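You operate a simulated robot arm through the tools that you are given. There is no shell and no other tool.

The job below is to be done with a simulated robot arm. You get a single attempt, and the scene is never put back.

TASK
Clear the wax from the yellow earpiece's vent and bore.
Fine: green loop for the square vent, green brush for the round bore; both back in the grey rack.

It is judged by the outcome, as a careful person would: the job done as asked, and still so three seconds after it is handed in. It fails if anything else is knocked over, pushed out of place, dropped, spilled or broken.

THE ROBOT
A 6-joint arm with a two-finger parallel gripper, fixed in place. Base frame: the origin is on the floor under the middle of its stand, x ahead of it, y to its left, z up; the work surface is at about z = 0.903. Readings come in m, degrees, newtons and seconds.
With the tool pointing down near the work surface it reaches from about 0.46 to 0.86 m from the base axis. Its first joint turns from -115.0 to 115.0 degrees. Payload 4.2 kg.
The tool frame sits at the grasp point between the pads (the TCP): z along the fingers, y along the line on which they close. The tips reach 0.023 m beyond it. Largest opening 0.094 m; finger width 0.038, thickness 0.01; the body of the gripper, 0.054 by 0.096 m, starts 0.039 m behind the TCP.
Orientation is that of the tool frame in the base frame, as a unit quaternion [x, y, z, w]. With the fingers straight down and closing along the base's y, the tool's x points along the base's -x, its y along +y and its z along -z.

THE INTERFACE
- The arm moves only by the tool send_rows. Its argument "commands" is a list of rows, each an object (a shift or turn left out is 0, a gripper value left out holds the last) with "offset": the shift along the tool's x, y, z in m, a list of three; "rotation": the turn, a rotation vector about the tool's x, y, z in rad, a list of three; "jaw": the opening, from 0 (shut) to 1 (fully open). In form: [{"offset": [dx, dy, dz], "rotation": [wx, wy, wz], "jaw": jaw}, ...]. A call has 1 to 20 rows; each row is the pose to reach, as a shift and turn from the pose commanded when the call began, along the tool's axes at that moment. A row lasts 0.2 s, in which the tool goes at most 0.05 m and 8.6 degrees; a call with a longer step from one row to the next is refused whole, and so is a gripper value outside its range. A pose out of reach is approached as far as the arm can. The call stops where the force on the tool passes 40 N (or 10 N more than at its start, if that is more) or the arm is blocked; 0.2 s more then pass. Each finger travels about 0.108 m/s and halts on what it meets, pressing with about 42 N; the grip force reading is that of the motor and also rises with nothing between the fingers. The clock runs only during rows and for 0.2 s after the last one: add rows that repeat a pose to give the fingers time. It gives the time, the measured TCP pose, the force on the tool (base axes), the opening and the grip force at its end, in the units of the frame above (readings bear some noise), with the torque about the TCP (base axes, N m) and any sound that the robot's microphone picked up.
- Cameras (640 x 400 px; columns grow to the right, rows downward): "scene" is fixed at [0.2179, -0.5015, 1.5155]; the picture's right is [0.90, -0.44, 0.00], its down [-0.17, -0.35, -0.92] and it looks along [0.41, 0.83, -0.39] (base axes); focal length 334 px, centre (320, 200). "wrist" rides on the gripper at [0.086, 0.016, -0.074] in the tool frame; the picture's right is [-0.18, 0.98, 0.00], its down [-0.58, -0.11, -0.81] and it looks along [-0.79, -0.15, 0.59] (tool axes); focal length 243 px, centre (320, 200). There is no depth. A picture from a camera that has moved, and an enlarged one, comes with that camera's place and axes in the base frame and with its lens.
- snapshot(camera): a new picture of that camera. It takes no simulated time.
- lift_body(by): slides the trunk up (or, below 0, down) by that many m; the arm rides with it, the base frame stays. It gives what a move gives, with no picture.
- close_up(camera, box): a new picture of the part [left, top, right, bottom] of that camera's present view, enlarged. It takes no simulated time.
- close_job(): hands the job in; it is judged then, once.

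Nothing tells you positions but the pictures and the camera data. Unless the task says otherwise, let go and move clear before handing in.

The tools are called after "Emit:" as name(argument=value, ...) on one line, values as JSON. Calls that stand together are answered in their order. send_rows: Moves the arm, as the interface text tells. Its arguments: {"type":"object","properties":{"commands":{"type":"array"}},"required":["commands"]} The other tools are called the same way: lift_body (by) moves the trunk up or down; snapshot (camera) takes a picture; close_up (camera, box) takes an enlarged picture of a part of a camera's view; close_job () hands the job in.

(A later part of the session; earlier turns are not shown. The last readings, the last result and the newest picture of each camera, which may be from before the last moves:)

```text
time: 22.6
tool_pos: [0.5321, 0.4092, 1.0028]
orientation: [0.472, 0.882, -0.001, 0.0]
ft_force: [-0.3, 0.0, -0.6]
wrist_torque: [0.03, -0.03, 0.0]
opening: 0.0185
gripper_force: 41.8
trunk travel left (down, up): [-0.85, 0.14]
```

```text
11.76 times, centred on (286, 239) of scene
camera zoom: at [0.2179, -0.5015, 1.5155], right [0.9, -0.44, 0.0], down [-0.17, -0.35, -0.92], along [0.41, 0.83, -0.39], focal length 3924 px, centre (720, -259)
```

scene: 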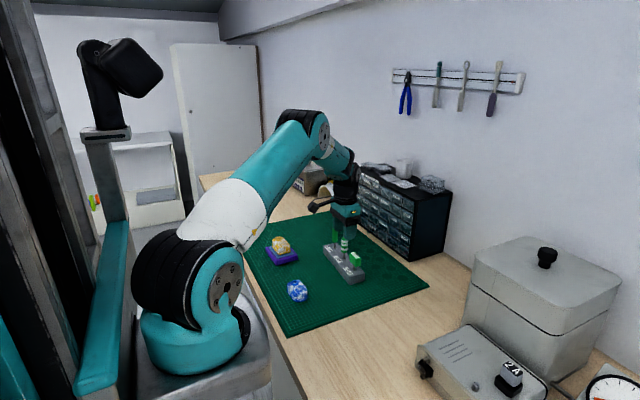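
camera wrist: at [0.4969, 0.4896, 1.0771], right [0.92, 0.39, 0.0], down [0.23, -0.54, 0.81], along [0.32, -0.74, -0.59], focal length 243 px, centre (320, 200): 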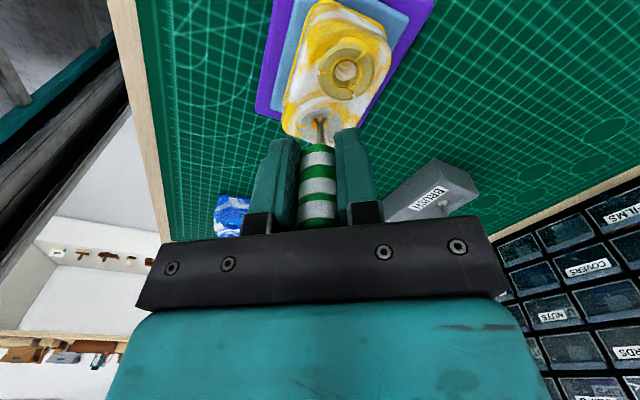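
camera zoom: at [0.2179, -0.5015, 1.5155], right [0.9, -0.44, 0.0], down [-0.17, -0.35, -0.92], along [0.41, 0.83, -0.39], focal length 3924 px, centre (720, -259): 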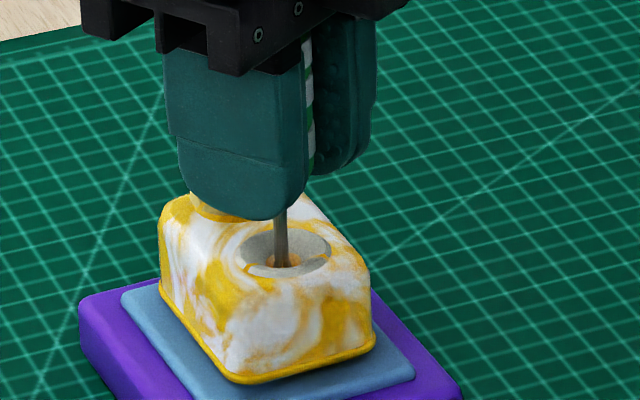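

Emit:
close_up(camera="wrist", box=[270, 60, 390, 150])

Emit:
close_up(camera="scene", box=[278, 236, 302, 254])

```text
4.44 times, centred on (330, 105) of wrist
camera zoom: at [0.4969, 0.4896, 1.0771], right [0.92, 0.39, 0.0], down [0.23, -0.54, 0.81], along [0.32, -0.74, -0.59], focal length 1078 px, centre (276, 622)
```

zoom: 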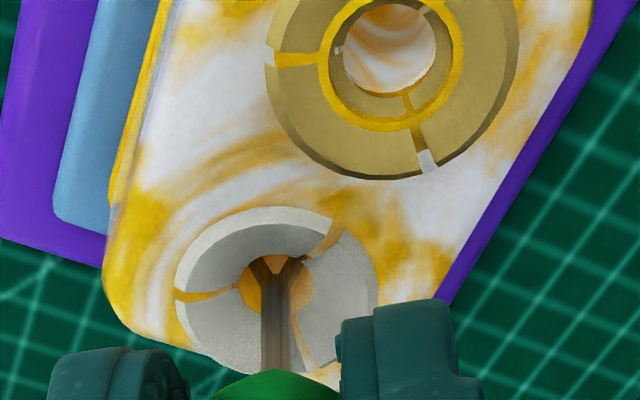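

```text
16.00 times, centred on (290, 245) of scene
camera zoom: at [0.2179, -0.5015, 1.5155], right [0.9, -0.44, 0.0], down [-0.17, -0.35, -0.92], along [0.41, 0.83, -0.39], focal length 5337 px, centre (800, -520)
```

zoom: 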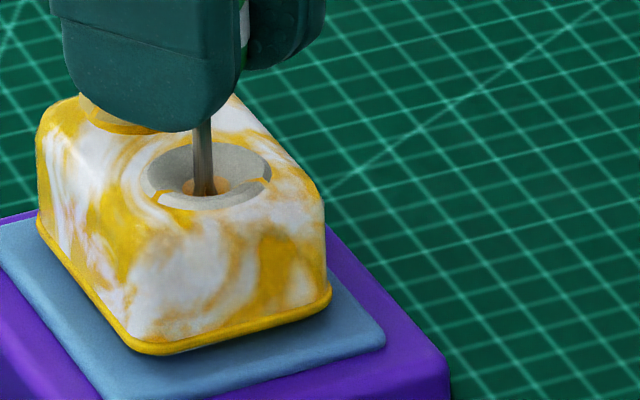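

Twisting in the centre made no contact (forces near zero), so the wax must be rubbed directly. I now make a slow orbit inside the vent, lightly against the wall all round.

Emit:
send_rows(commands=[{"offset": [0.0015, 0, 0]}, {"offset": [0.003, 0, 0]}, {"offset": [0.0027, 0.0006, 0]}, {"offset": [0.002, 0.001, 0]}, {"offset": [0.001, 0.0013, 0]}, {"offset": [0, 0.0014, 0]}, {"offset": [-0.001, 0.0013, 0]}, {"offset": [-0.002, 0.001, 0]}, {"offset": [-0.0027, 0.0006, 0]}, {"offset": [-0.003, 0, 0]}, {"offset": [-0.003, 0, 0]}])

Emit:
close_up(camera="wrist", box=[270, 60, 390, 150])

Emit:
close_up(camera="scene", box=[266, 222, 306, 256])

```text
time: 25.0
tool_pos: [0.5337, 0.4069, 1.0043]
orientation: [0.471, 0.882, 0.001, 0.0]
ft_force: [0.6, 6.1, -0.6]
wrist_torque: [0.25, -0.05, 0.0]
opening: 0.0181
gripper_force: 42.1
trunk travel left (down, up): [-0.85, 0.14]
```

```text
4.44 times, centred on (330, 105) of wrist
camera zoom: at [0.4983, 0.4871, 1.0774], right [0.92, 0.4, 0.0], down [0.23, -0.54, 0.81], along [0.32, -0.74, -0.59], focal length 1078 px, centre (276, 622)
```

zoom: 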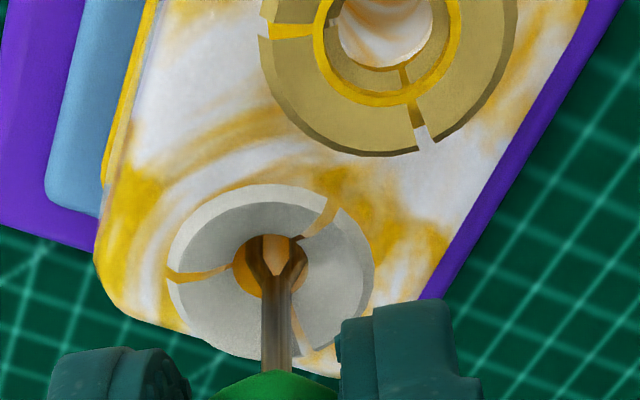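

```text
11.76 times, centred on (286, 239) of scene
camera zoom: at [0.2179, -0.5015, 1.5155], right [0.9, -0.44, 0.0], down [-0.17, -0.35, -0.92], along [0.41, 0.83, -0.39], focal length 3924 px, centre (720, -259)
```

zoom: 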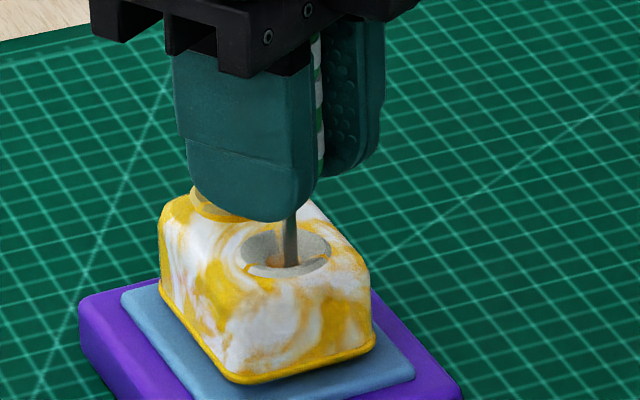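

About 6 N on the wall in -y and the stand has not moved, but no wax has come off yet. I finish the orbit the other way round and then withdraw to inspect.

Emit:
send_rows(commands=[{"offset": [0.0003, -0.0006, 0]}, {"offset": [0.001, -0.001, 0]}, {"offset": [0.002, -0.0013, 0]}, {"offset": [0.003, -0.0014, 0]}, {"offset": [0.004, -0.0013, 0]}, {"offset": [0.005, -0.001, 0]}, {"offset": [0.0057, -0.0006, 0]}, {"offset": [0.006, 0, 0]}, {"offset": [0.003, 0, 0]}, {"offset": [0.003, 0, -0.005]}, {"offset": [0.003, 0, -0.012]}, {"offset": [0.003, 0, -0.022]}, {"offset": [0.003, 0, -0.035]}, {"offset": [0.003, 0, -0.035]}])

Emit:
close_up(camera="wrist", box=[260, 10, 400, 120])

Emit:
close_up(camera="scene", box=[266, 222, 306, 256])

```text
time: 28.0
tool_pos: [0.5324, 0.409, 1.0368]
orientation: [0.47, 0.882, 0.0, 0.0]
ft_force: [-0.1, 0.5, -1.0]
wrist_torque: [-0.03, -0.04, 0.02]
opening: 0.0178
gripper_force: 41.9
trunk travel left (down, up): [-0.85, 0.14]
```

```text
3.64 times, centred on (330, 65) of wrist
camera zoom: at [0.4972, 0.4884, 1.1114], right [0.92, 0.39, 0.0], down [0.23, -0.54, 0.81], along [0.32, -0.74, -0.59], focal length 882 px, centre (284, 691)
```

zoom: 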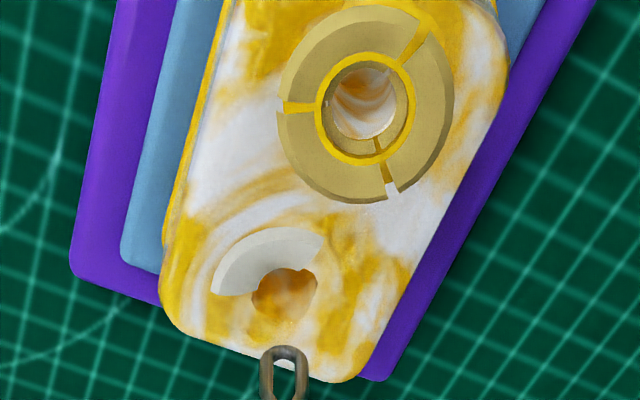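

```text
11.76 times, centred on (286, 239) of scene
camera zoom: at [0.2179, -0.5015, 1.5155], right [0.9, -0.44, 0.0], down [-0.17, -0.35, -0.92], along [0.41, 0.83, -0.39], focal length 3924 px, centre (720, -259)
```

zoom: 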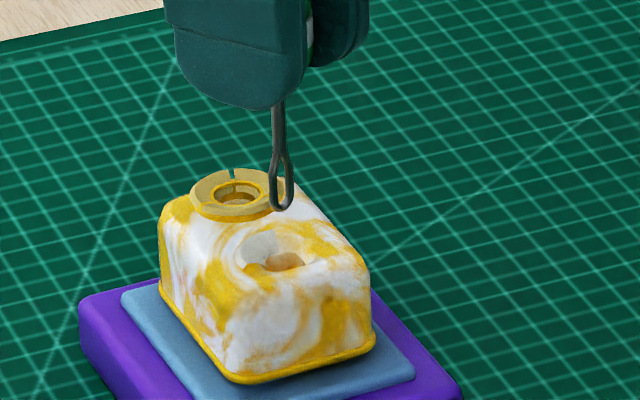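

Two of the three white segments are gone; only the one on the (-x, +y) side remains. I go back in and press toward that side, then withdraw.

Emit:
send_rows(commands=[{"offset": [0, 0, 0.01]}, {"offset": [0, 0, 0.02]}, {"offset": [0, 0, 0.028]}, {"offset": [0, 0, 0.033]}, {"offset": [0.0015, 0, 0.033]}, {"offset": [0.003, 0, 0.033]}, {"offset": [0.004, 0, 0.033]}, {"offset": [0.0045, 0, 0.033]}, {"offset": [0.0045, 0, 0.033]}])

Emit:
close_up(camera="wrist", box=[260, 40, 400, 150])

Emit:
close_up(camera="scene", box=[266, 222, 306, 256])

```text
time: 30.0
tool_pos: [0.5309, 0.4131, 1.0054]
orientation: [0.472, 0.882, 0.0, 0.0]
ft_force: [1.7, -8.5, 2.4]
wrist_torque: [-0.56, -0.08, 0.01]
opening: 0.0181
gripper_force: 42.0
trunk travel left (down, up): [-0.85, 0.14]
```

```text
3.64 times, centred on (330, 95) of wrist
camera zoom: at [0.4948, 0.4925, 1.0791], right [0.92, 0.39, 0.0], down [0.23, -0.54, 0.81], along [0.32, -0.74, -0.59], focal length 882 px, centre (284, 582)
```

zoom: 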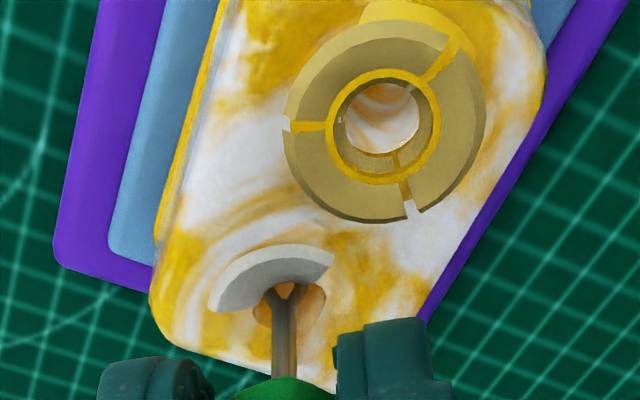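

```text
11.76 times, centred on (286, 239) of scene
camera zoom: at [0.2179, -0.5015, 1.5155], right [0.9, -0.44, 0.0], down [-0.17, -0.35, -0.92], along [0.41, 0.83, -0.39], focal length 3924 px, centre (720, -259)
```

zoom: 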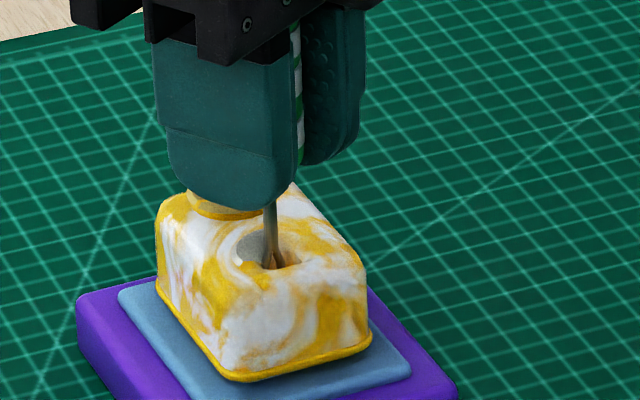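

I feel about 8.5 N at the loop tip against that wall and the stand crept under 1 mm, so I ease off. I now rub sideways lightly with small up-down strokes and withdraw.

Emit:
send_rows(commands=[{"offset": [-0.0012, 0, 0]}, {"offset": [-0.0012, 0.001, 0]}, {"offset": [-0.0012, 0.0015, -0.001]}, {"offset": [-0.0012, 0, -0.002]}, {"offset": [-0.0012, -0.0015, -0.002]}, {"offset": [-0.0012, 0, -0.004]}, {"offset": [-0.0012, 0.0015, -0.004]}, {"offset": [-0.0012, 0, -0.006]}, {"offset": [-0.0012, -0.0015, -0.006]}, {"offset": [-0.0012, 0, -0.004]}, {"offset": [-0.0012, 0, -0.002]}, {"offset": [-0.0012, 0, -0.005]}, {"offset": [-0.003, 0, -0.009]}, {"offset": [-0.0045, 0, -0.016]}, {"offset": [-0.0045, 0, -0.026]}, {"offset": [-0.0045, 0, -0.033]}, {"offset": [-0.0045, 0, -0.033]}])

Emit:
close_up(camera="wrist", box=[260, 10, 400, 120])

Emit:
close_up(camera="scene", box=[266, 222, 306, 256])

```text
time: 33.6
tool_pos: [0.532, 0.4085, 1.039]
orientation: [0.471, 0.882, 0.0, 0.0]
ft_force: [0.6, 0.2, -0.3]
wrist_torque: [0.0, -0.04, 0.01]
opening: 0.0184
gripper_force: 41.7
trunk travel left (down, up): [-0.85, 0.14]
```

```text
3.64 times, centred on (330, 65) of wrist
camera zoom: at [0.4965, 0.4889, 1.1113], right [0.92, 0.39, 0.0], down [0.23, -0.54, 0.81], along [0.32, -0.74, -0.59], focal length 882 px, centre (284, 691)
```

zoom: 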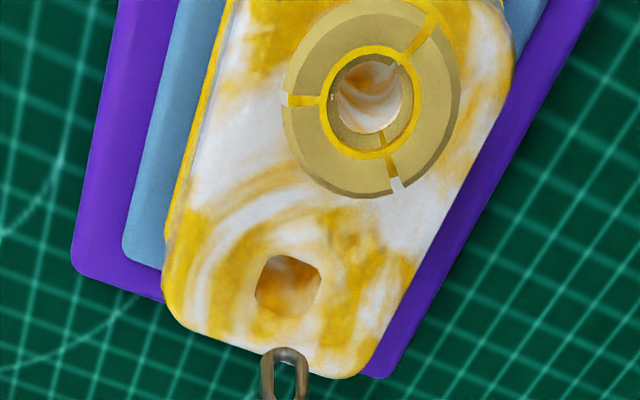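

```text
11.76 times, centred on (286, 239) of scene
camera zoom: at [0.2179, -0.5015, 1.5155], right [0.9, -0.44, 0.0], down [-0.17, -0.35, -0.92], along [0.41, 0.83, -0.39], focal length 3924 px, centre (720, -259)
```

zoom: 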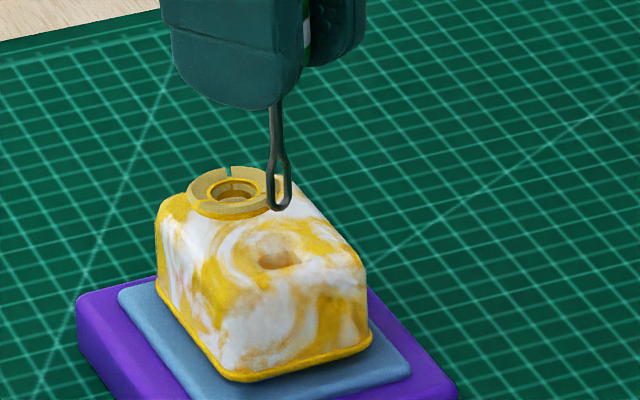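

The vent is now clear: the square opening shows with no white crust around it. I zoom in to be sure nothing remains inside.

Emit:
close_up(camera="wrist", box=[308, 72, 338, 102])

Emit:
close_up(camera="wrist", box=[300, 80, 345, 160])

Emit:
snapshot(camera="scene")

```text
13.33 times, centred on (323, 87) of wrist
camera zoom: at [0.4965, 0.4889, 1.1113], right [0.92, 0.39, 0.0], down [0.23, -0.54, 0.81], along [0.32, -0.74, -0.59], focal length 3235 px, centre (280, 1707)
```

zoom: 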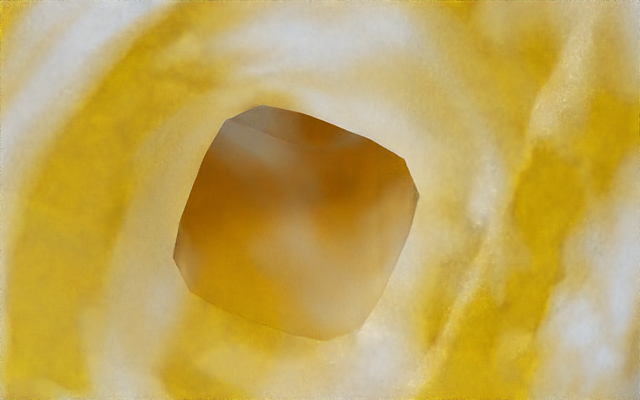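

```text
5.00 times, centred on (322, 120) of wrist
camera zoom: at [0.4965, 0.4889, 1.1113], right [0.92, 0.39, 0.0], down [0.23, -0.54, 0.81], along [0.32, -0.74, -0.59], focal length 1213 px, centre (308, 600)
```

zoom: 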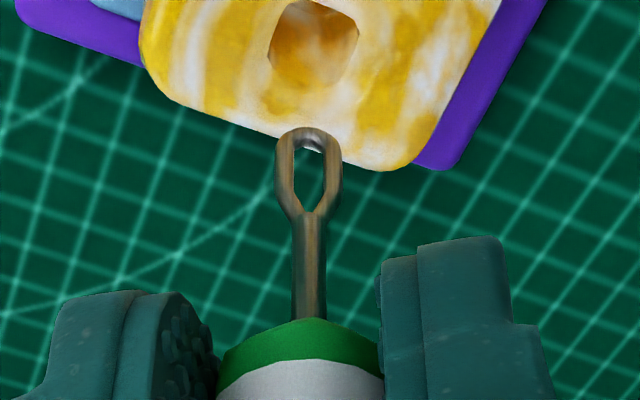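

```text
taken
```

scene: 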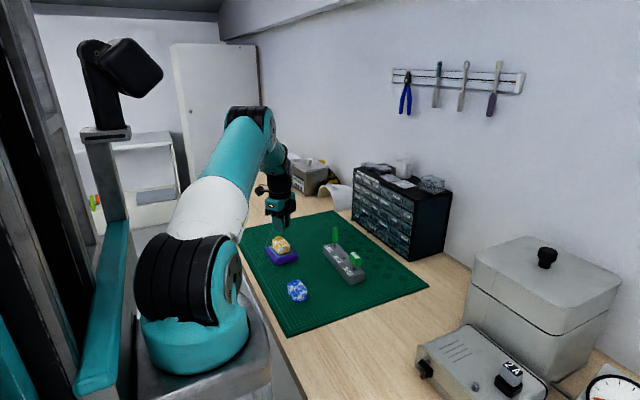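

The vent is clean inside and out. I lift the loop, turn the wrist back, and carry it to above the LOOP hole.

Emit:
send_rows(commands=[{"offset": [0, 0, -0.02]}, {"offset": [0, 0, -0.04]}, {"offset": [0, 0, -0.055], "rotation": [0, 0, -0.14]}, {"offset": [0, 0, -0.055], "rotation": [0, 0, -0.28]}, {"offset": [0, 0, -0.055], "rotation": [0, 0, -0.42]}, {"offset": [0, 0, -0.055], "rotation": [0, 0, -0.56]}, {"offset": [0, 0, -0.055], "rotation": [0, 0, -0.7]}, {"offset": [0, 0, -0.055], "rotation": [0, 0, -0.84]}, {"offset": [0, 0, -0.055], "rotation": [0, 0, -0.98]}, {"offset": [0, 0, -0.055], "rotation": [0, 0, -0.98]}])

```text
time: 35.8
tool_pos: [0.5323, 0.4074, 1.0932]
orientation: [0.0, 1.0, 0.0, 0.0]
ft_force: [0.5, 0.0, 0.6]
wrist_torque: [0.03, -0.01, -0.03]
opening: 0.0181
gripper_force: 41.8
trunk travel left (down, up): [-0.85, 0.14]
```

Now I translate to above the LOOP hole at about (0.690, 0.281), keeping the tip above the other handles.

Emit:
send_rows(commands=[{"offset": [-0.03, -0.024, 0]}, {"offset": [-0.06, -0.048, 0]}, {"offset": [-0.09, -0.0725, 0]}, {"offset": [-0.12, -0.097, 0]}, {"offset": [-0.145, -0.117, 0]}, {"offset": [-0.1583, -0.1276, 0]}, {"offset": [-0.1583, -0.1276, 0.03]}, {"offset": [-0.1583, -0.1276, 0.06]}, {"offset": [-0.1583, -0.1276, 0.08]}, {"offset": [-0.1583, -0.1276, 0.08]}])

Emit:
close_up(camera="wrist", box=[260, 50, 400, 150])

Emit:
close_up(camera="scene", box=[320, 220, 376, 280])

```text
time: 38.0
tool_pos: [0.6908, 0.2794, 1.0132]
orientation: [0.0, 1.0, 0.0, 0.0]
ft_force: [-0.6, 0.1, 0.3]
wrist_torque: [0.0, -0.02, 0.01]
opening: 0.0182
gripper_force: 41.9
trunk travel left (down, up): [-0.85, 0.14]
```

```text
4.00 times, centred on (330, 100) of wrist
camera zoom: at [0.6036, 0.2957, 1.0872], right [0.18, 0.98, 0.0], down [0.58, -0.11, 0.81], along [0.79, -0.15, -0.59], focal length 970 px, centre (280, 600)
```

zoom: 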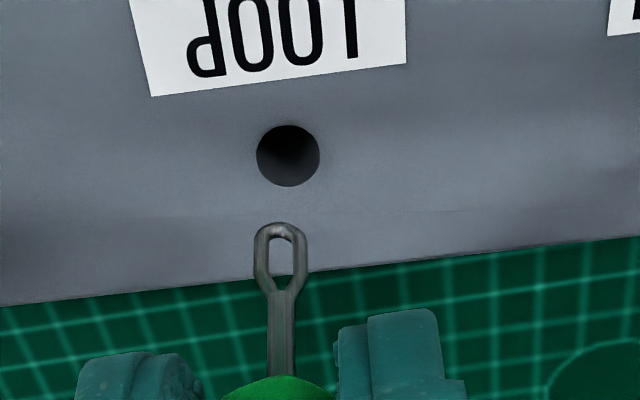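

```text
6.67 times, centred on (348, 250) of scene
camera zoom: at [0.2179, -0.5015, 1.5155], right [0.9, -0.44, 0.0], down [-0.17, -0.35, -0.92], along [0.41, 0.83, -0.39], focal length 2224 px, centre (133, -133)
```

zoom: 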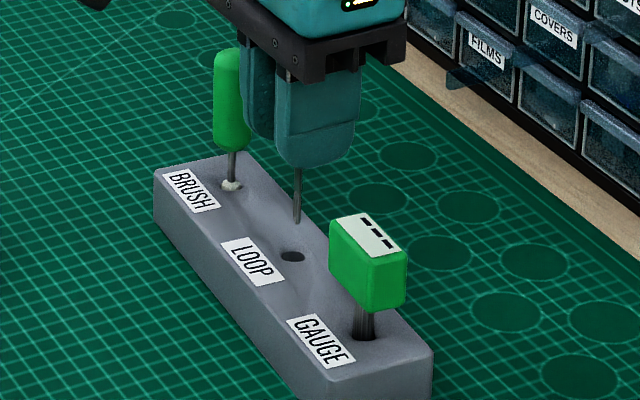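

The hole is about 1 mm in -x and 1.3 mm in +y from the tool. I correct for this and lower to just inside the hole to check.

Emit:
send_rows(commands=[{"offset": [0.001, 0.0013, 0]}, {"offset": [0.001, 0.0013, 0.008]}, {"offset": [0.001, 0.0013, 0.014]}, {"offset": [0.001, 0.0013, 0.018]}, {"offset": [0.001, 0.0013, 0.022]}, {"offset": [0.001, 0.0013, 0.022]}])

Emit:
close_up(camera="wrist", box=[260, 60, 400, 160])

Emit:
close_up(camera="scene", box=[320, 220, 376, 280])

```text
time: 39.4
tool_pos: [0.689, 0.2804, 0.9918]
orientation: [-0.001, 1.0, 0.0, 0.0]
ft_force: [-0.4, -0.5, 0.3]
wrist_torque: [0.0, -0.01, 0.02]
opening: 0.0182
gripper_force: 41.9
trunk travel left (down, up): [-0.85, 0.14]
```

```text
4.00 times, centred on (330, 110) of wrist
camera zoom: at [0.6026, 0.2971, 1.0648], right [0.18, 0.98, 0.0], down [0.58, -0.11, 0.81], along [0.79, -0.15, -0.59], focal length 970 px, centre (280, 560)
```

zoom: 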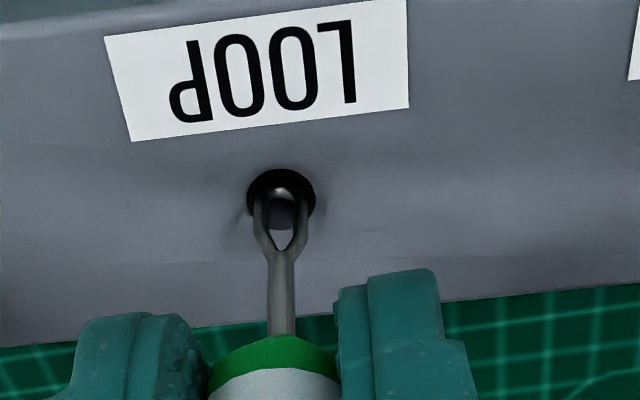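

```text
6.67 times, centred on (348, 250) of scene
camera zoom: at [0.2179, -0.5015, 1.5155], right [0.9, -0.44, 0.0], down [-0.17, -0.35, -0.92], along [0.41, 0.83, -0.39], focal length 2224 px, centre (133, -133)
```

zoom: 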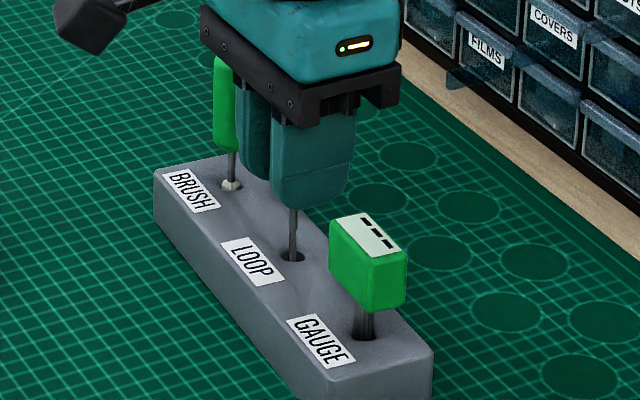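

The loop is centred in its hole. I lower it the rest of the way gently.

Emit:
send_rows(commands=[{"offset": [0, 0, 0.004]}, {"offset": [0, 0, 0.008]}, {"offset": [0, 0, 0.011]}, {"offset": [0, 0, 0.013]}, {"offset": [0, 0, 0.013]}])

Emit:
close_up(camera="wrist", box=[260, 60, 400, 160])

```text
time: 40.6
tool_pos: [0.6901, 0.2816, 0.9787]
orientation: [0.0, 1.0, 0.0, 0.0]
ft_force: [0.6, 0.4, -0.9]
wrist_torque: [-0.01, 0.02, 0.0]
opening: 0.0182
gripper_force: 42.2
trunk travel left (down, up): [-0.85, 0.14]
```

```text
4.00 times, centred on (330, 110) of wrist
camera zoom: at [0.6019, 0.297, 1.0518], right [0.18, 0.98, 0.0], down [0.58, -0.11, 0.81], along [0.79, -0.15, -0.59], focal length 970 px, centre (280, 560)
```

zoom: 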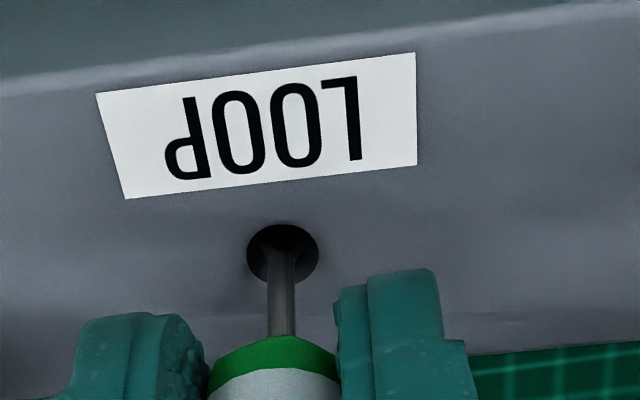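

No contact yet at the bottom; I lower another 2.5 mm to seat it as it was before.

Emit:
send_rows(commands=[{"offset": [0, 0, 0.001]}, {"offset": [0, 0, 0.002]}, {"offset": [0, 0, 0.0025]}, {"offset": [0, 0, 0.0025]}])

```text
time: 41.6
tool_pos: [0.6889, 0.283, 0.9759]
orientation: [0.0, 1.0, 0.0, 0.0]
ft_force: [-1.7, -1.0, 4.4]
wrist_torque: [-0.07, 0.06, 0.02]
opening: 0.0184
gripper_force: 41.8
trunk travel left (down, up): [-0.85, 0.14]
```

The loop is seated (about 4 N upward). I release it and back away upward.

Emit:
send_rows(commands=[{"offset": [0, 0, -0.0005], "jaw": 0.25}, {"offset": [0, 0, -0.0005], "jaw": 0.4}, {"offset": [0, 0, -0.0005], "jaw": 0.55}, {"offset": [0, 0, -0.0005], "jaw": 0.55}])

Emit:
snapshot(camera="wrist")

Emit:
close_up(camera="scene", box=[320, 220, 376, 280])

```text
time: 42.6
tool_pos: [0.6887, 0.2829, 0.9761]
orientation: [0.0, 1.0, 0.0, 0.0]
ft_force: [0.5, -1.1, -0.4]
wrist_torque: [0.01, -0.01, 0.0]
opening: 0.0517
gripper_force: 0.0
trunk travel left (down, up): [-0.85, 0.14]
```

```text
taken
camera wrist: at [0.6023, 0.2981, 1.0496], right [0.18, 0.98, 0.0], down [0.58, -0.11, 0.81], along [0.79, -0.15, -0.59], focal length 243 px, centre (320, 200)
```

wrist: 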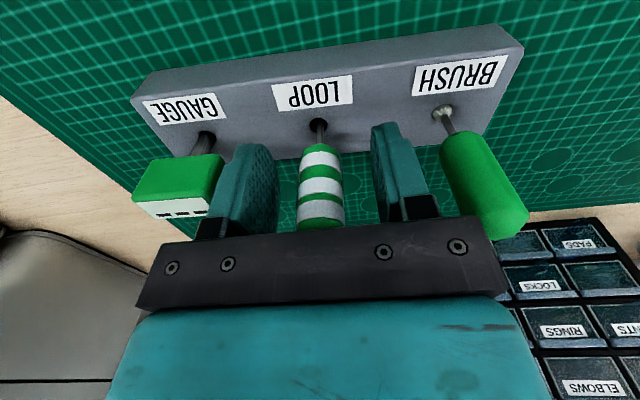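

```text
6.67 times, centred on (348, 250) of scene
camera zoom: at [0.2179, -0.5015, 1.5155], right [0.9, -0.44, 0.0], down [-0.17, -0.35, -0.92], along [0.41, 0.83, -0.39], focal length 2224 px, centre (133, -133)
```

zoom: 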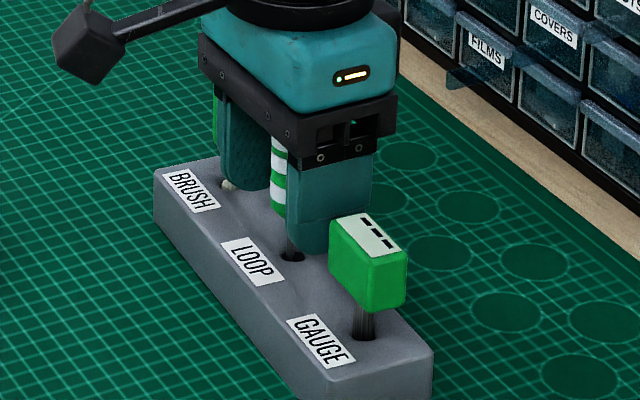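

The loop stands back in its hole. I rise clear and move over the brush handle near (0.692, 0.3505).

Emit:
send_rows(commands=[{"offset": [0, 0, -0.03], "jaw": 0.55}, {"offset": [0, 0, -0.06]}, {"offset": [0, 0, -0.085]}, {"offset": [-0.001, 0.03, -0.085]}, {"offset": [-0.002, 0.055, -0.085]}, {"offset": [-0.0027, 0.0682, -0.085]}, {"offset": [-0.0027, 0.0682, -0.065]}, {"offset": [-0.0027, 0.0682, -0.065]}])

Emit:
snapshot(camera="wrist")

Emit:
close_up(camera="scene", box=[310, 210, 376, 280])

```text
time: 44.4
tool_pos: [0.6916, 0.3501, 1.0415]
orientation: [-0.001, 1.0, 0.0, 0.0]
ft_force: [-0.4, -1.0, 1.2]
wrist_torque: [-0.02, -0.03, 0.01]
opening: 0.0517
gripper_force: 0.0
trunk travel left (down, up): [-0.85, 0.14]
```

```text
taken
camera wrist: at [0.604, 0.3661, 1.1149], right [0.18, 0.98, 0.0], down [0.58, -0.11, 0.81], along [0.79, -0.15, -0.59], focal length 243 px, centre (320, 200)
```

wrist: 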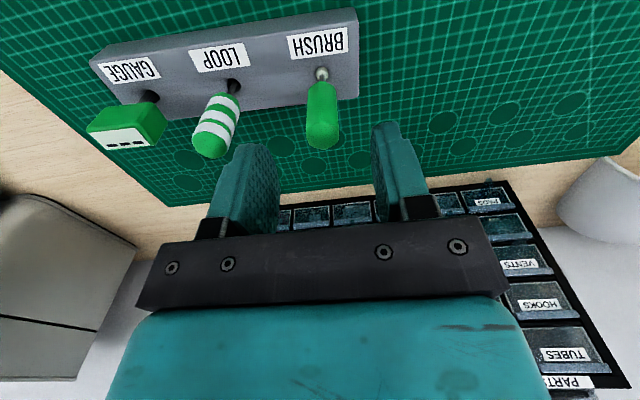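

```text
5.71 times, centred on (343, 245) of scene
camera zoom: at [0.2179, -0.5015, 1.5155], right [0.9, -0.44, 0.0], down [-0.17, -0.35, -0.92], along [0.41, 0.83, -0.39], focal length 1906 px, centre (189, -57)
```

zoom: 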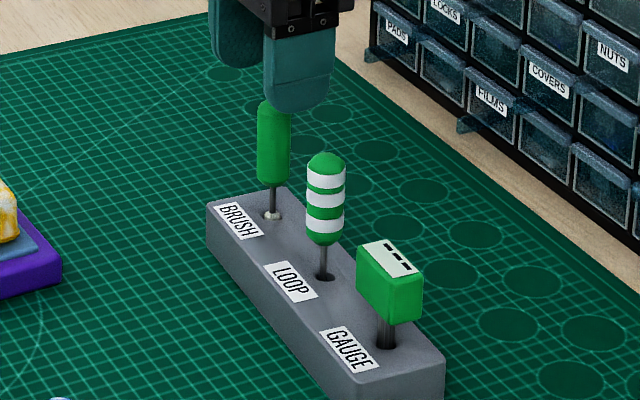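

The brush handle is on the tool axis (columns 320–323). I lower over it.

Emit:
send_rows(commands=[{"offset": [0, 0.0008, 0.03], "jaw": 0.55}, {"offset": [0, 0.0008, 0.05], "jaw": 0.55}, {"offset": [0, 0.0008, 0.0645], "jaw": 0.55}, {"offset": [0, 0.0008, 0.0645], "jaw": 0.55}])

Emit:
snapshot(camera="wrist")

Emit:
close_up(camera="scene", box=[310, 210, 376, 280])

```text
time: 45.4
tool_pos: [0.6917, 0.3529, 0.978]
orientation: [0.001, 1.0, 0.0, 0.0]
ft_force: [-0.8, 0.2, 0.3]
wrist_torque: [-0.03, 0.01, -0.03]
opening: 0.0514
gripper_force: 0.0
trunk travel left (down, up): [-0.85, 0.14]
```

```text
taken
camera wrist: at [0.6042, 0.3681, 1.0514], right [0.18, 0.98, 0.0], down [0.58, -0.11, 0.81], along [0.79, -0.15, -0.59], focal length 243 px, centre (320, 200)
```

wrist: 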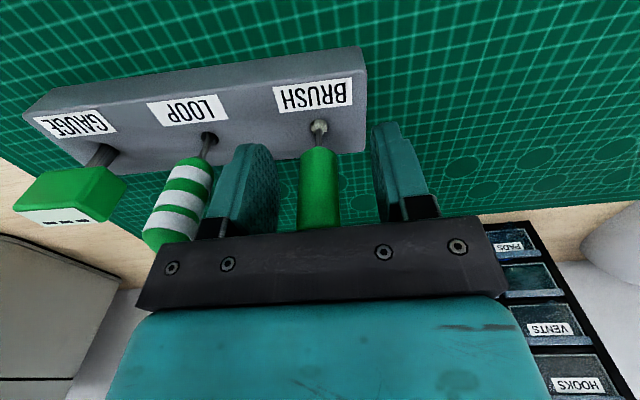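

```text
5.71 times, centred on (343, 245) of scene
camera zoom: at [0.2179, -0.5015, 1.5155], right [0.9, -0.44, 0.0], down [-0.17, -0.35, -0.92], along [0.41, 0.83, -0.39], focal length 1906 px, centre (189, -57)
```

zoom: 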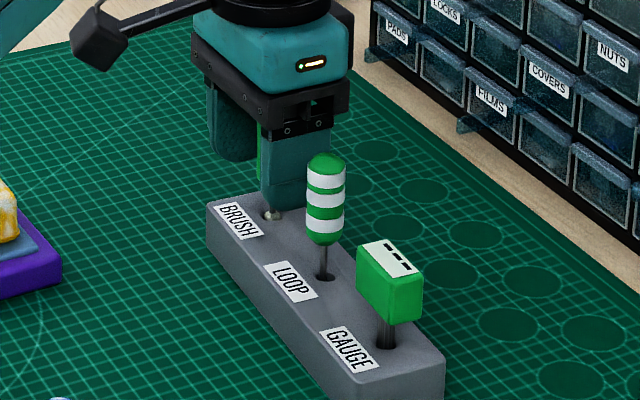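

The brush handle is centred between the pads. I close on it.

Emit:
send_rows(commands=[{"offset": [0, 0, 0], "jaw": 0.35}, {"offset": [0, 0, 0], "jaw": 0.1}, {"offset": [0, 0, 0], "jaw": 0.1}, {"offset": [0, 0, 0], "jaw": 0.1}])

Emit:
snapshot(camera="wrist")

```text
time: 46.4
tool_pos: [0.6912, 0.3523, 0.9777]
orientation: [0.001, 1.0, 0.0, 0.001]
ft_force: [-0.2, -0.3, 0.1]
wrist_torque: [-0.02, 0.02, 0.0]
opening: 0.0187
gripper_force: 41.9
trunk travel left (down, up): [-0.85, 0.14]
```

```text
taken
camera wrist: at [0.6041, 0.3681, 1.0514], right [0.18, 0.98, 0.0], down [0.58, -0.11, 0.81], along [0.79, -0.15, -0.59], focal length 243 px, centre (320, 200)
```

wrist: 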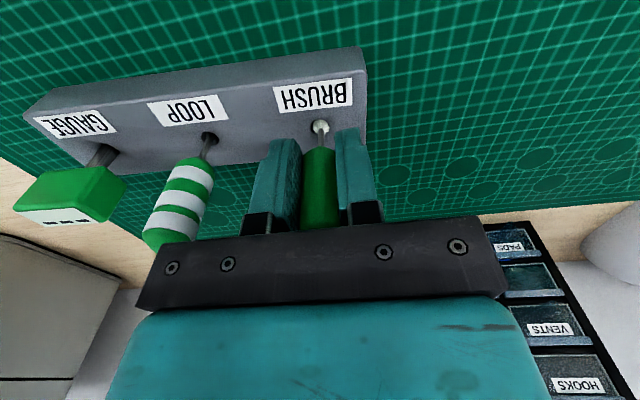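

The brush is gripped at 18.7 mm opening. I lift it straight out and look at its tip.

Emit:
send_rows(commands=[{"offset": [0, 0, -0.01]}, {"offset": [0, 0, -0.025]}, {"offset": [0, 0, -0.045]}, {"offset": [0, 0, -0.07]}, {"offset": [0, 0, -0.1]}, {"offset": [0, 0, -0.115]}, {"offset": [0, 0, -0.115]}])

Emit:
close_up(camera="wrist", box=[260, 40, 380, 160])

Emit:
close_up(camera="scene", box=[310, 190, 390, 290])

```text
time: 48.0
tool_pos: [0.6904, 0.3509, 1.0929]
orientation: [0.0, 1.0, 0.0, -0.001]
ft_force: [-0.1, 1.3, 0.1]
wrist_torque: [0.01, -0.01, 0.0]
opening: 0.0186
gripper_force: 42.1
trunk travel left (down, up): [-0.85, 0.14]
```

```text
3.33 times, centred on (320, 100) of wrist
camera zoom: at [0.604, 0.3657, 1.1659], right [0.18, 0.98, 0.0], down [0.58, -0.11, 0.81], along [0.79, -0.15, -0.59], focal length 809 px, centre (320, 533)
```

zoom: 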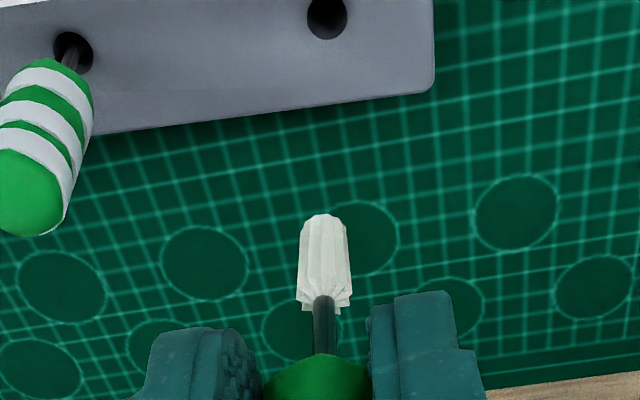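

```text
4.00 times, centred on (350, 240) of scene
camera zoom: at [0.2179, -0.5015, 1.5155], right [0.9, -0.44, 0.0], down [-0.17, -0.35, -0.92], along [0.41, 0.83, -0.39], focal length 1334 px, centre (200, 40)
```

zoom: 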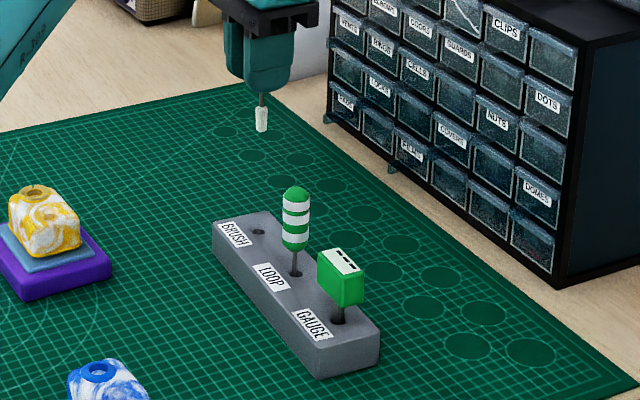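

The brush has white bristles about 9 mm across with its tip about 63 mm beyond the TCP. I carry it to hover over the bore near (0.531, 0.442).

Emit:
send_rows(commands=[{"offset": [0.03, 0.017, -0.005]}, {"offset": [0.065, 0.037, -0.005]}, {"offset": [0.1, 0.0566, -0.005]}, {"offset": [0.13, 0.0736, 0.0]}, {"offset": [0.15, 0.085, 0.01]}, {"offset": [0.161, 0.0912, 0.025]}, {"offset": [0.161, 0.0912, 0.035]}, {"offset": [0.161, 0.0912, 0.035]}])

Emit:
close_up(camera="wrist", box=[260, 30, 400, 130])

Emit:
close_up(camera="scene", box=[266, 216, 306, 256])

```text
time: 49.8
tool_pos: [0.5316, 0.4432, 1.0568]
orientation: [0.0, 1.0, 0.001, 0.0]
ft_force: [0.6, 0.2, -1.1]
wrist_torque: [0.01, -0.02, 0.0]
opening: 0.0182
gripper_force: 41.7
trunk travel left (down, up): [-0.85, 0.14]
```

```text
4.00 times, centred on (330, 80) of wrist
camera zoom: at [0.4443, 0.4585, 1.131], right [0.18, 0.98, 0.0], down [0.58, -0.11, 0.81], along [0.79, -0.15, -0.59], focal length 970 px, centre (280, 680)
```

zoom: 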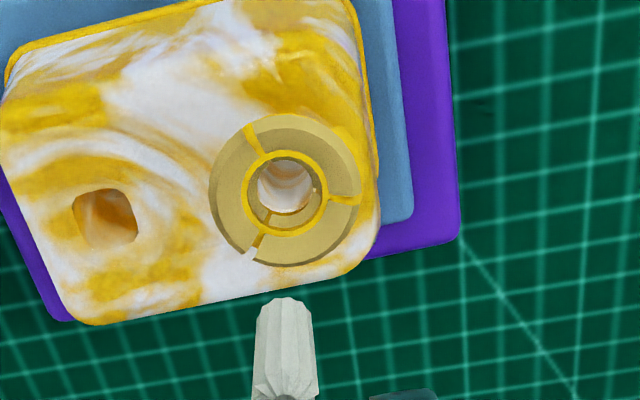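

```text
10.00 times, centred on (286, 236) of scene
camera zoom: at [0.2179, -0.5015, 1.5155], right [0.9, -0.44, 0.0], down [-0.17, -0.35, -0.92], along [0.41, 0.83, -0.39], focal length 3336 px, centre (660, -160)
```

zoom: 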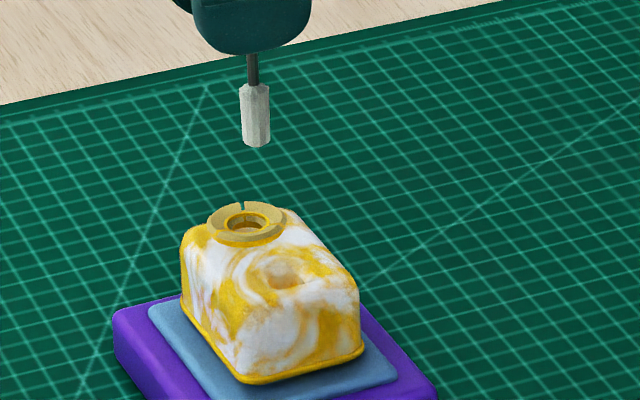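

The wrist view shows the brush aligned across, while the scene view shows the bore about 5 mm to the -x side of the tip. I shift by that, lower to just above the ring, and check again.

Emit:
send_rows(commands=[{"offset": [0.0045, 0.001, 0.0]}, {"offset": [0.0045, 0.001, 0.006]}, {"offset": [0.0045, 0.001, 0.012]}, {"offset": [0.0045, 0.001, 0.016]}, {"offset": [0.0045, 0.001, 0.016]}])

Emit:
close_up(camera="wrist", box=[260, 40, 400, 140])

Emit:
close_up(camera="scene", box=[266, 220, 298, 252])

```text
time: 51.0
tool_pos: [0.5261, 0.4433, 1.0405]
orientation: [0.0, 1.0, 0.0, 0.0]
ft_force: [-0.7, -0.2, 0.1]
wrist_torque: [0.01, -0.01, -0.02]
opening: 0.0184
gripper_force: 42.0
trunk travel left (down, up): [-0.85, 0.14]
```

```text
4.00 times, centred on (330, 90) of wrist
camera zoom: at [0.4396, 0.459, 1.1145], right [0.18, 0.98, 0.0], down [0.58, -0.11, 0.81], along [0.79, -0.15, -0.59], focal length 970 px, centre (280, 640)
```

zoom: 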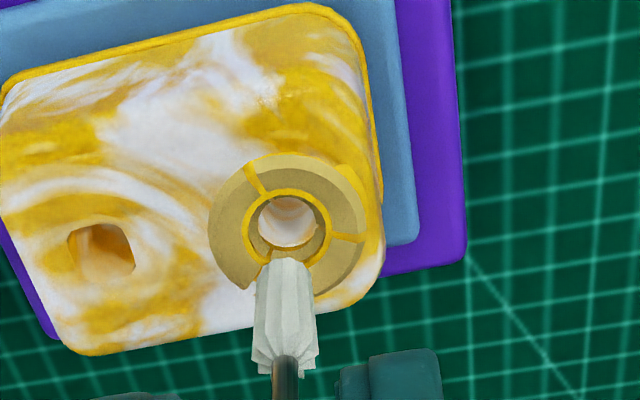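

```text
12.50 times, centred on (282, 236) of scene
camera zoom: at [0.2179, -0.5015, 1.5155], right [0.9, -0.44, 0.0], down [-0.17, -0.35, -0.92], along [0.41, 0.83, -0.39], focal length 4170 px, centre (795, -250)
```

zoom: 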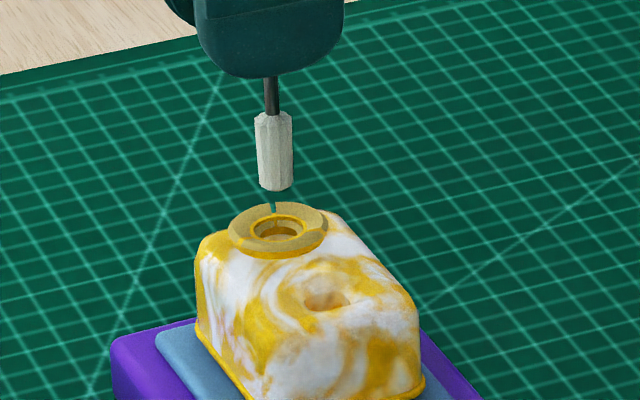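

Both views now agree to within about 0.5 mm. I lower the brush into the bore in small steps with force checks.

Emit:
send_rows(commands=[{"offset": [-0.0005, 0.0005, 0.004]}, {"offset": [-0.0005, 0.0005, 0.008]}, {"offset": [-0.0005, 0.0005, 0.011]}, {"offset": [-0.0005, 0.0005, 0.013]}, {"offset": [-0.0005, 0.0005, 0.013]}])

Emit:
close_up(camera="wrist", box=[260, 40, 400, 140])

Emit:
close_up(camera="scene", box=[266, 220, 298, 252])

```text
time: 52.2
tool_pos: [0.5276, 0.4426, 1.0278]
orientation: [0.0, 1.0, 0.0, 0.0]
ft_force: [-0.5, 0.2, -0.6]
wrist_torque: [-0.01, -0.01, 0.01]
opening: 0.0183
gripper_force: 42.1
trunk travel left (down, up): [-0.85, 0.14]
```

```text
4.00 times, centred on (330, 90) of wrist
camera zoom: at [0.4401, 0.459, 1.1019], right [0.18, 0.98, 0.0], down [0.58, -0.11, 0.81], along [0.79, -0.15, -0.59], focal length 970 px, centre (280, 640)
```

zoom: 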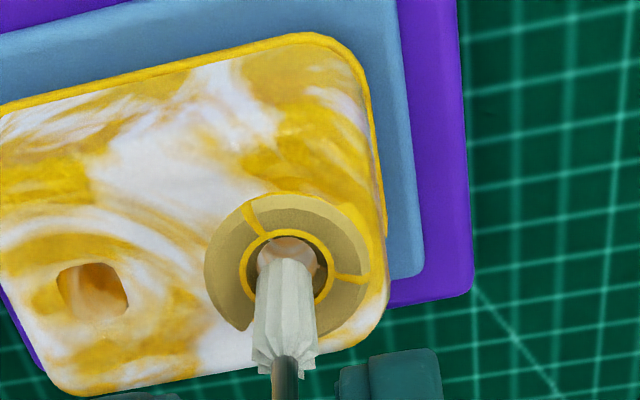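

```text
12.50 times, centred on (282, 236) of scene
camera zoom: at [0.2179, -0.5015, 1.5155], right [0.9, -0.44, 0.0], down [-0.17, -0.35, -0.92], along [0.41, 0.83, -0.39], focal length 4170 px, centre (795, -250)
```

zoom: 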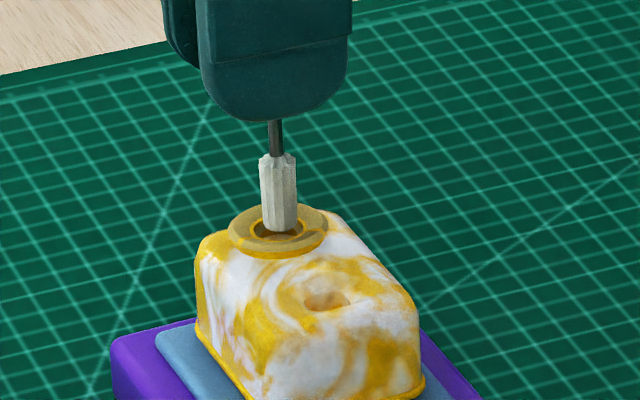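

The brush tip is at the ring's mouth, about 0.7 mm short in +y. I correct and go in further.

Emit:
send_rows(commands=[{"offset": [0, 0.0007, 0.0]}, {"offset": [0, 0.0007, 0.0015]}, {"offset": [0, 0.0007, 0.003]}, {"offset": [0, 0.0007, 0.0045]}, {"offset": [0, 0.0007, 0.006]}, {"offset": [0, 0.0007, 0.006]}])

Emit:
close_up(camera="wrist", box=[260, 50, 400, 150])

Emit:
close_up(camera="scene", box=[266, 220, 298, 252])

```text
time: 53.6
tool_pos: [0.5269, 0.4445, 1.022]
orientation: [0.0, 1.0, 0.0, 0.0]
ft_force: [0.8, 0.0, -0.3]
wrist_torque: [0.01, 0.0, 0.0]
opening: 0.0181
gripper_force: 42.3
trunk travel left (down, up): [-0.85, 0.14]
```

```text
4.00 times, centred on (330, 100) of wrist
camera zoom: at [0.4397, 0.4603, 1.0956], right [0.18, 0.98, 0.0], down [0.58, -0.11, 0.81], along [0.79, -0.15, -0.59], focal length 970 px, centre (280, 600)
```

zoom: 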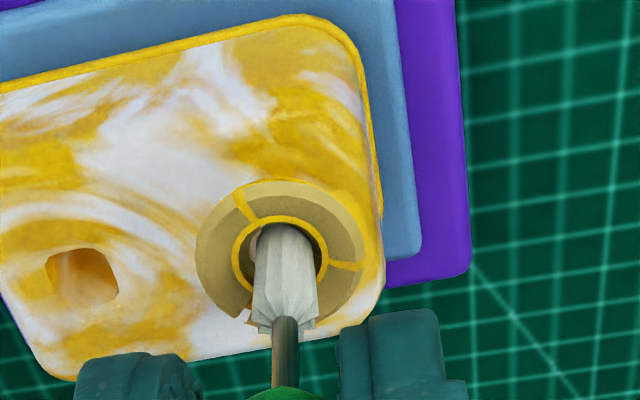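

```text
12.50 times, centred on (282, 236) of scene
camera zoom: at [0.2179, -0.5015, 1.5155], right [0.9, -0.44, 0.0], down [-0.17, -0.35, -0.92], along [0.41, 0.83, -0.39], focal length 4170 px, centre (795, -250)
```

zoom: 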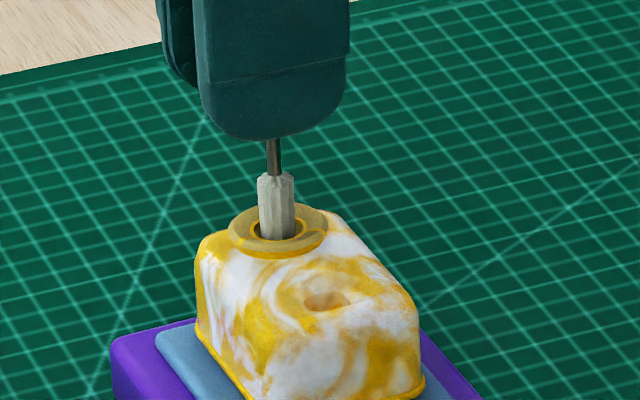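

The brush is entering freely. I go deeper in steps.

Emit:
send_rows(commands=[{"offset": [-0.0003, -0.0003, 0.0015]}, {"offset": [-0.0003, -0.0003, 0.003]}, {"offset": [-0.0003, -0.0003, 0.0045]}, {"offset": [-0.0003, -0.0003, 0.006]}, {"offset": [-0.0003, -0.0003, 0.006]}])

Emit:
close_up(camera="wrist", box=[260, 50, 400, 150])

Emit:
close_up(camera="scene", box=[266, 220, 298, 252])

```text
time: 54.8
tool_pos: [0.5261, 0.4434, 1.0155]
orientation: [0.0, 1.0, 0.0, 0.001]
ft_force: [-0.6, 0.8, 0.5]
wrist_torque: [-0.06, 0.01, 0.04]
opening: 0.0187
gripper_force: 42.0
trunk travel left (down, up): [-0.85, 0.14]
```

```text
4.00 times, centred on (330, 100) of wrist
camera zoom: at [0.4398, 0.4594, 1.0894], right [0.18, 0.98, 0.0], down [0.58, -0.11, 0.81], along [0.79, -0.15, -0.59], focal length 970 px, centre (280, 600)
```

zoom: 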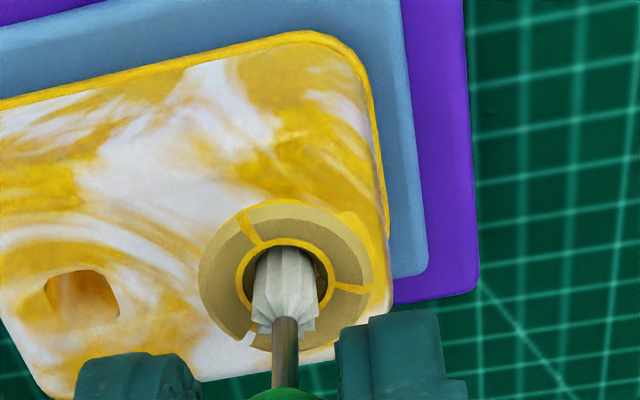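

```text
12.50 times, centred on (282, 236) of scene
camera zoom: at [0.2179, -0.5015, 1.5155], right [0.9, -0.44, 0.0], down [-0.17, -0.35, -0.92], along [0.41, 0.83, -0.39], focal length 4170 px, centre (795, -250)
```

zoom: 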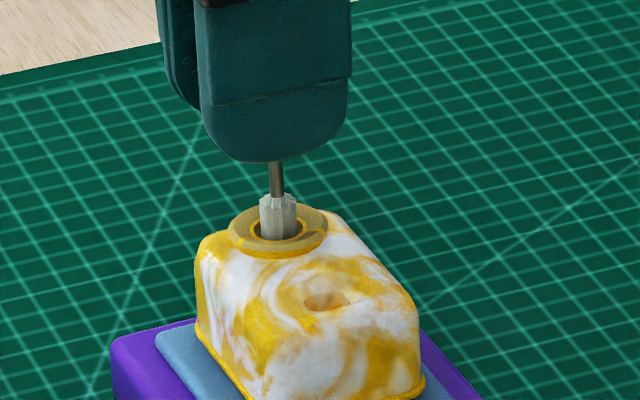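

Still nearly free. I go another 5 mm deeper.

Emit:
send_rows(commands=[{"offset": [0, 0.0003, 0.0015]}, {"offset": [0, 0.0003, 0.003]}, {"offset": [0, 0.0003, 0.0045]}, {"offset": [0, 0.0003, 0.0055]}, {"offset": [0, 0.0003, 0.0055]}])

Emit:
close_up(camera="wrist", box=[260, 50, 400, 150])

Emit:
close_up(camera="scene", box=[266, 220, 298, 252])

```text
time: 56.0
tool_pos: [0.529, 0.4427, 1.0113]
orientation: [0.0, 1.0, 0.0, 0.0]
ft_force: [0.0, 0.5, 0.2]
wrist_torque: [0.0, -0.01, 0.02]
opening: 0.018
gripper_force: 42.0
trunk travel left (down, up): [-0.85, 0.14]
```

```text
4.00 times, centred on (330, 100) of wrist
camera zoom: at [0.4404, 0.46, 1.0841], right [0.18, 0.98, 0.0], down [0.58, -0.11, 0.81], along [0.79, -0.15, -0.59], focal length 970 px, centre (280, 600)
```

zoom: 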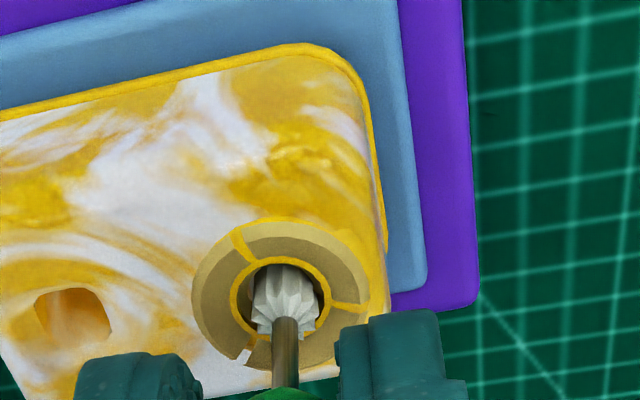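

```text
12.50 times, centred on (282, 236) of scene
camera zoom: at [0.2179, -0.5015, 1.5155], right [0.9, -0.44, 0.0], down [-0.17, -0.35, -0.92], along [0.41, 0.83, -0.39], focal length 4170 px, centre (795, -250)
```

zoom: 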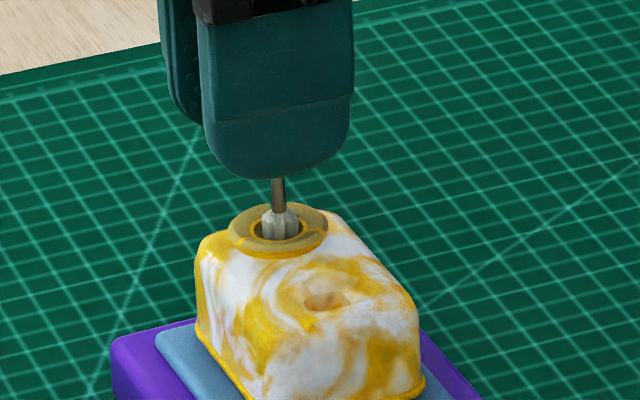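

The brush is about 18 mm in, slightly to +y of the centre. I recentre and probe a few millimetres deeper.

Emit:
send_rows(commands=[{"offset": [0, -0.0008, 0.001]}, {"offset": [0, -0.0008, 0.002]}, {"offset": [0, -0.0008, 0.003]}, {"offset": [0, -0.0008, 0.004]}, {"offset": [0, -0.0008, 0.004]}])

Emit:
close_up(camera="wrist", box=[260, 50, 400, 150])

```text
time: 57.2
tool_pos: [0.5281, 0.4448, 1.0057]
orientation: [0.0, 1.0, 0.0, 0.0]
ft_force: [1.1, -0.3, -0.2]
wrist_torque: [0.0, -0.03, -0.03]
opening: 0.0183
gripper_force: 41.8
trunk travel left (down, up): [-0.85, 0.14]
```

```text
4.00 times, centred on (330, 100) of wrist
camera zoom: at [0.4405, 0.4598, 1.0791], right [0.18, 0.98, 0.0], down [0.58, -0.11, 0.81], along [0.79, -0.15, -0.59], focal length 970 px, centre (280, 600)
```

zoom: 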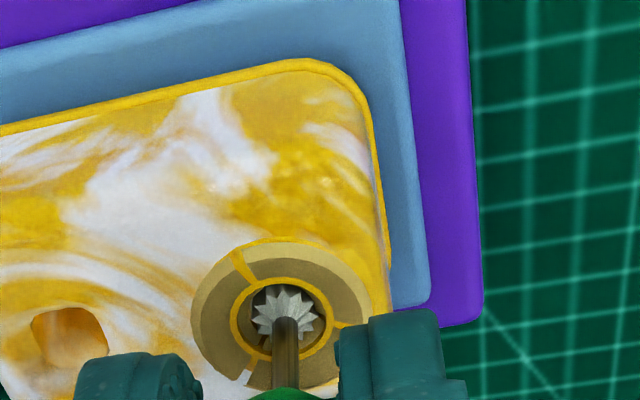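

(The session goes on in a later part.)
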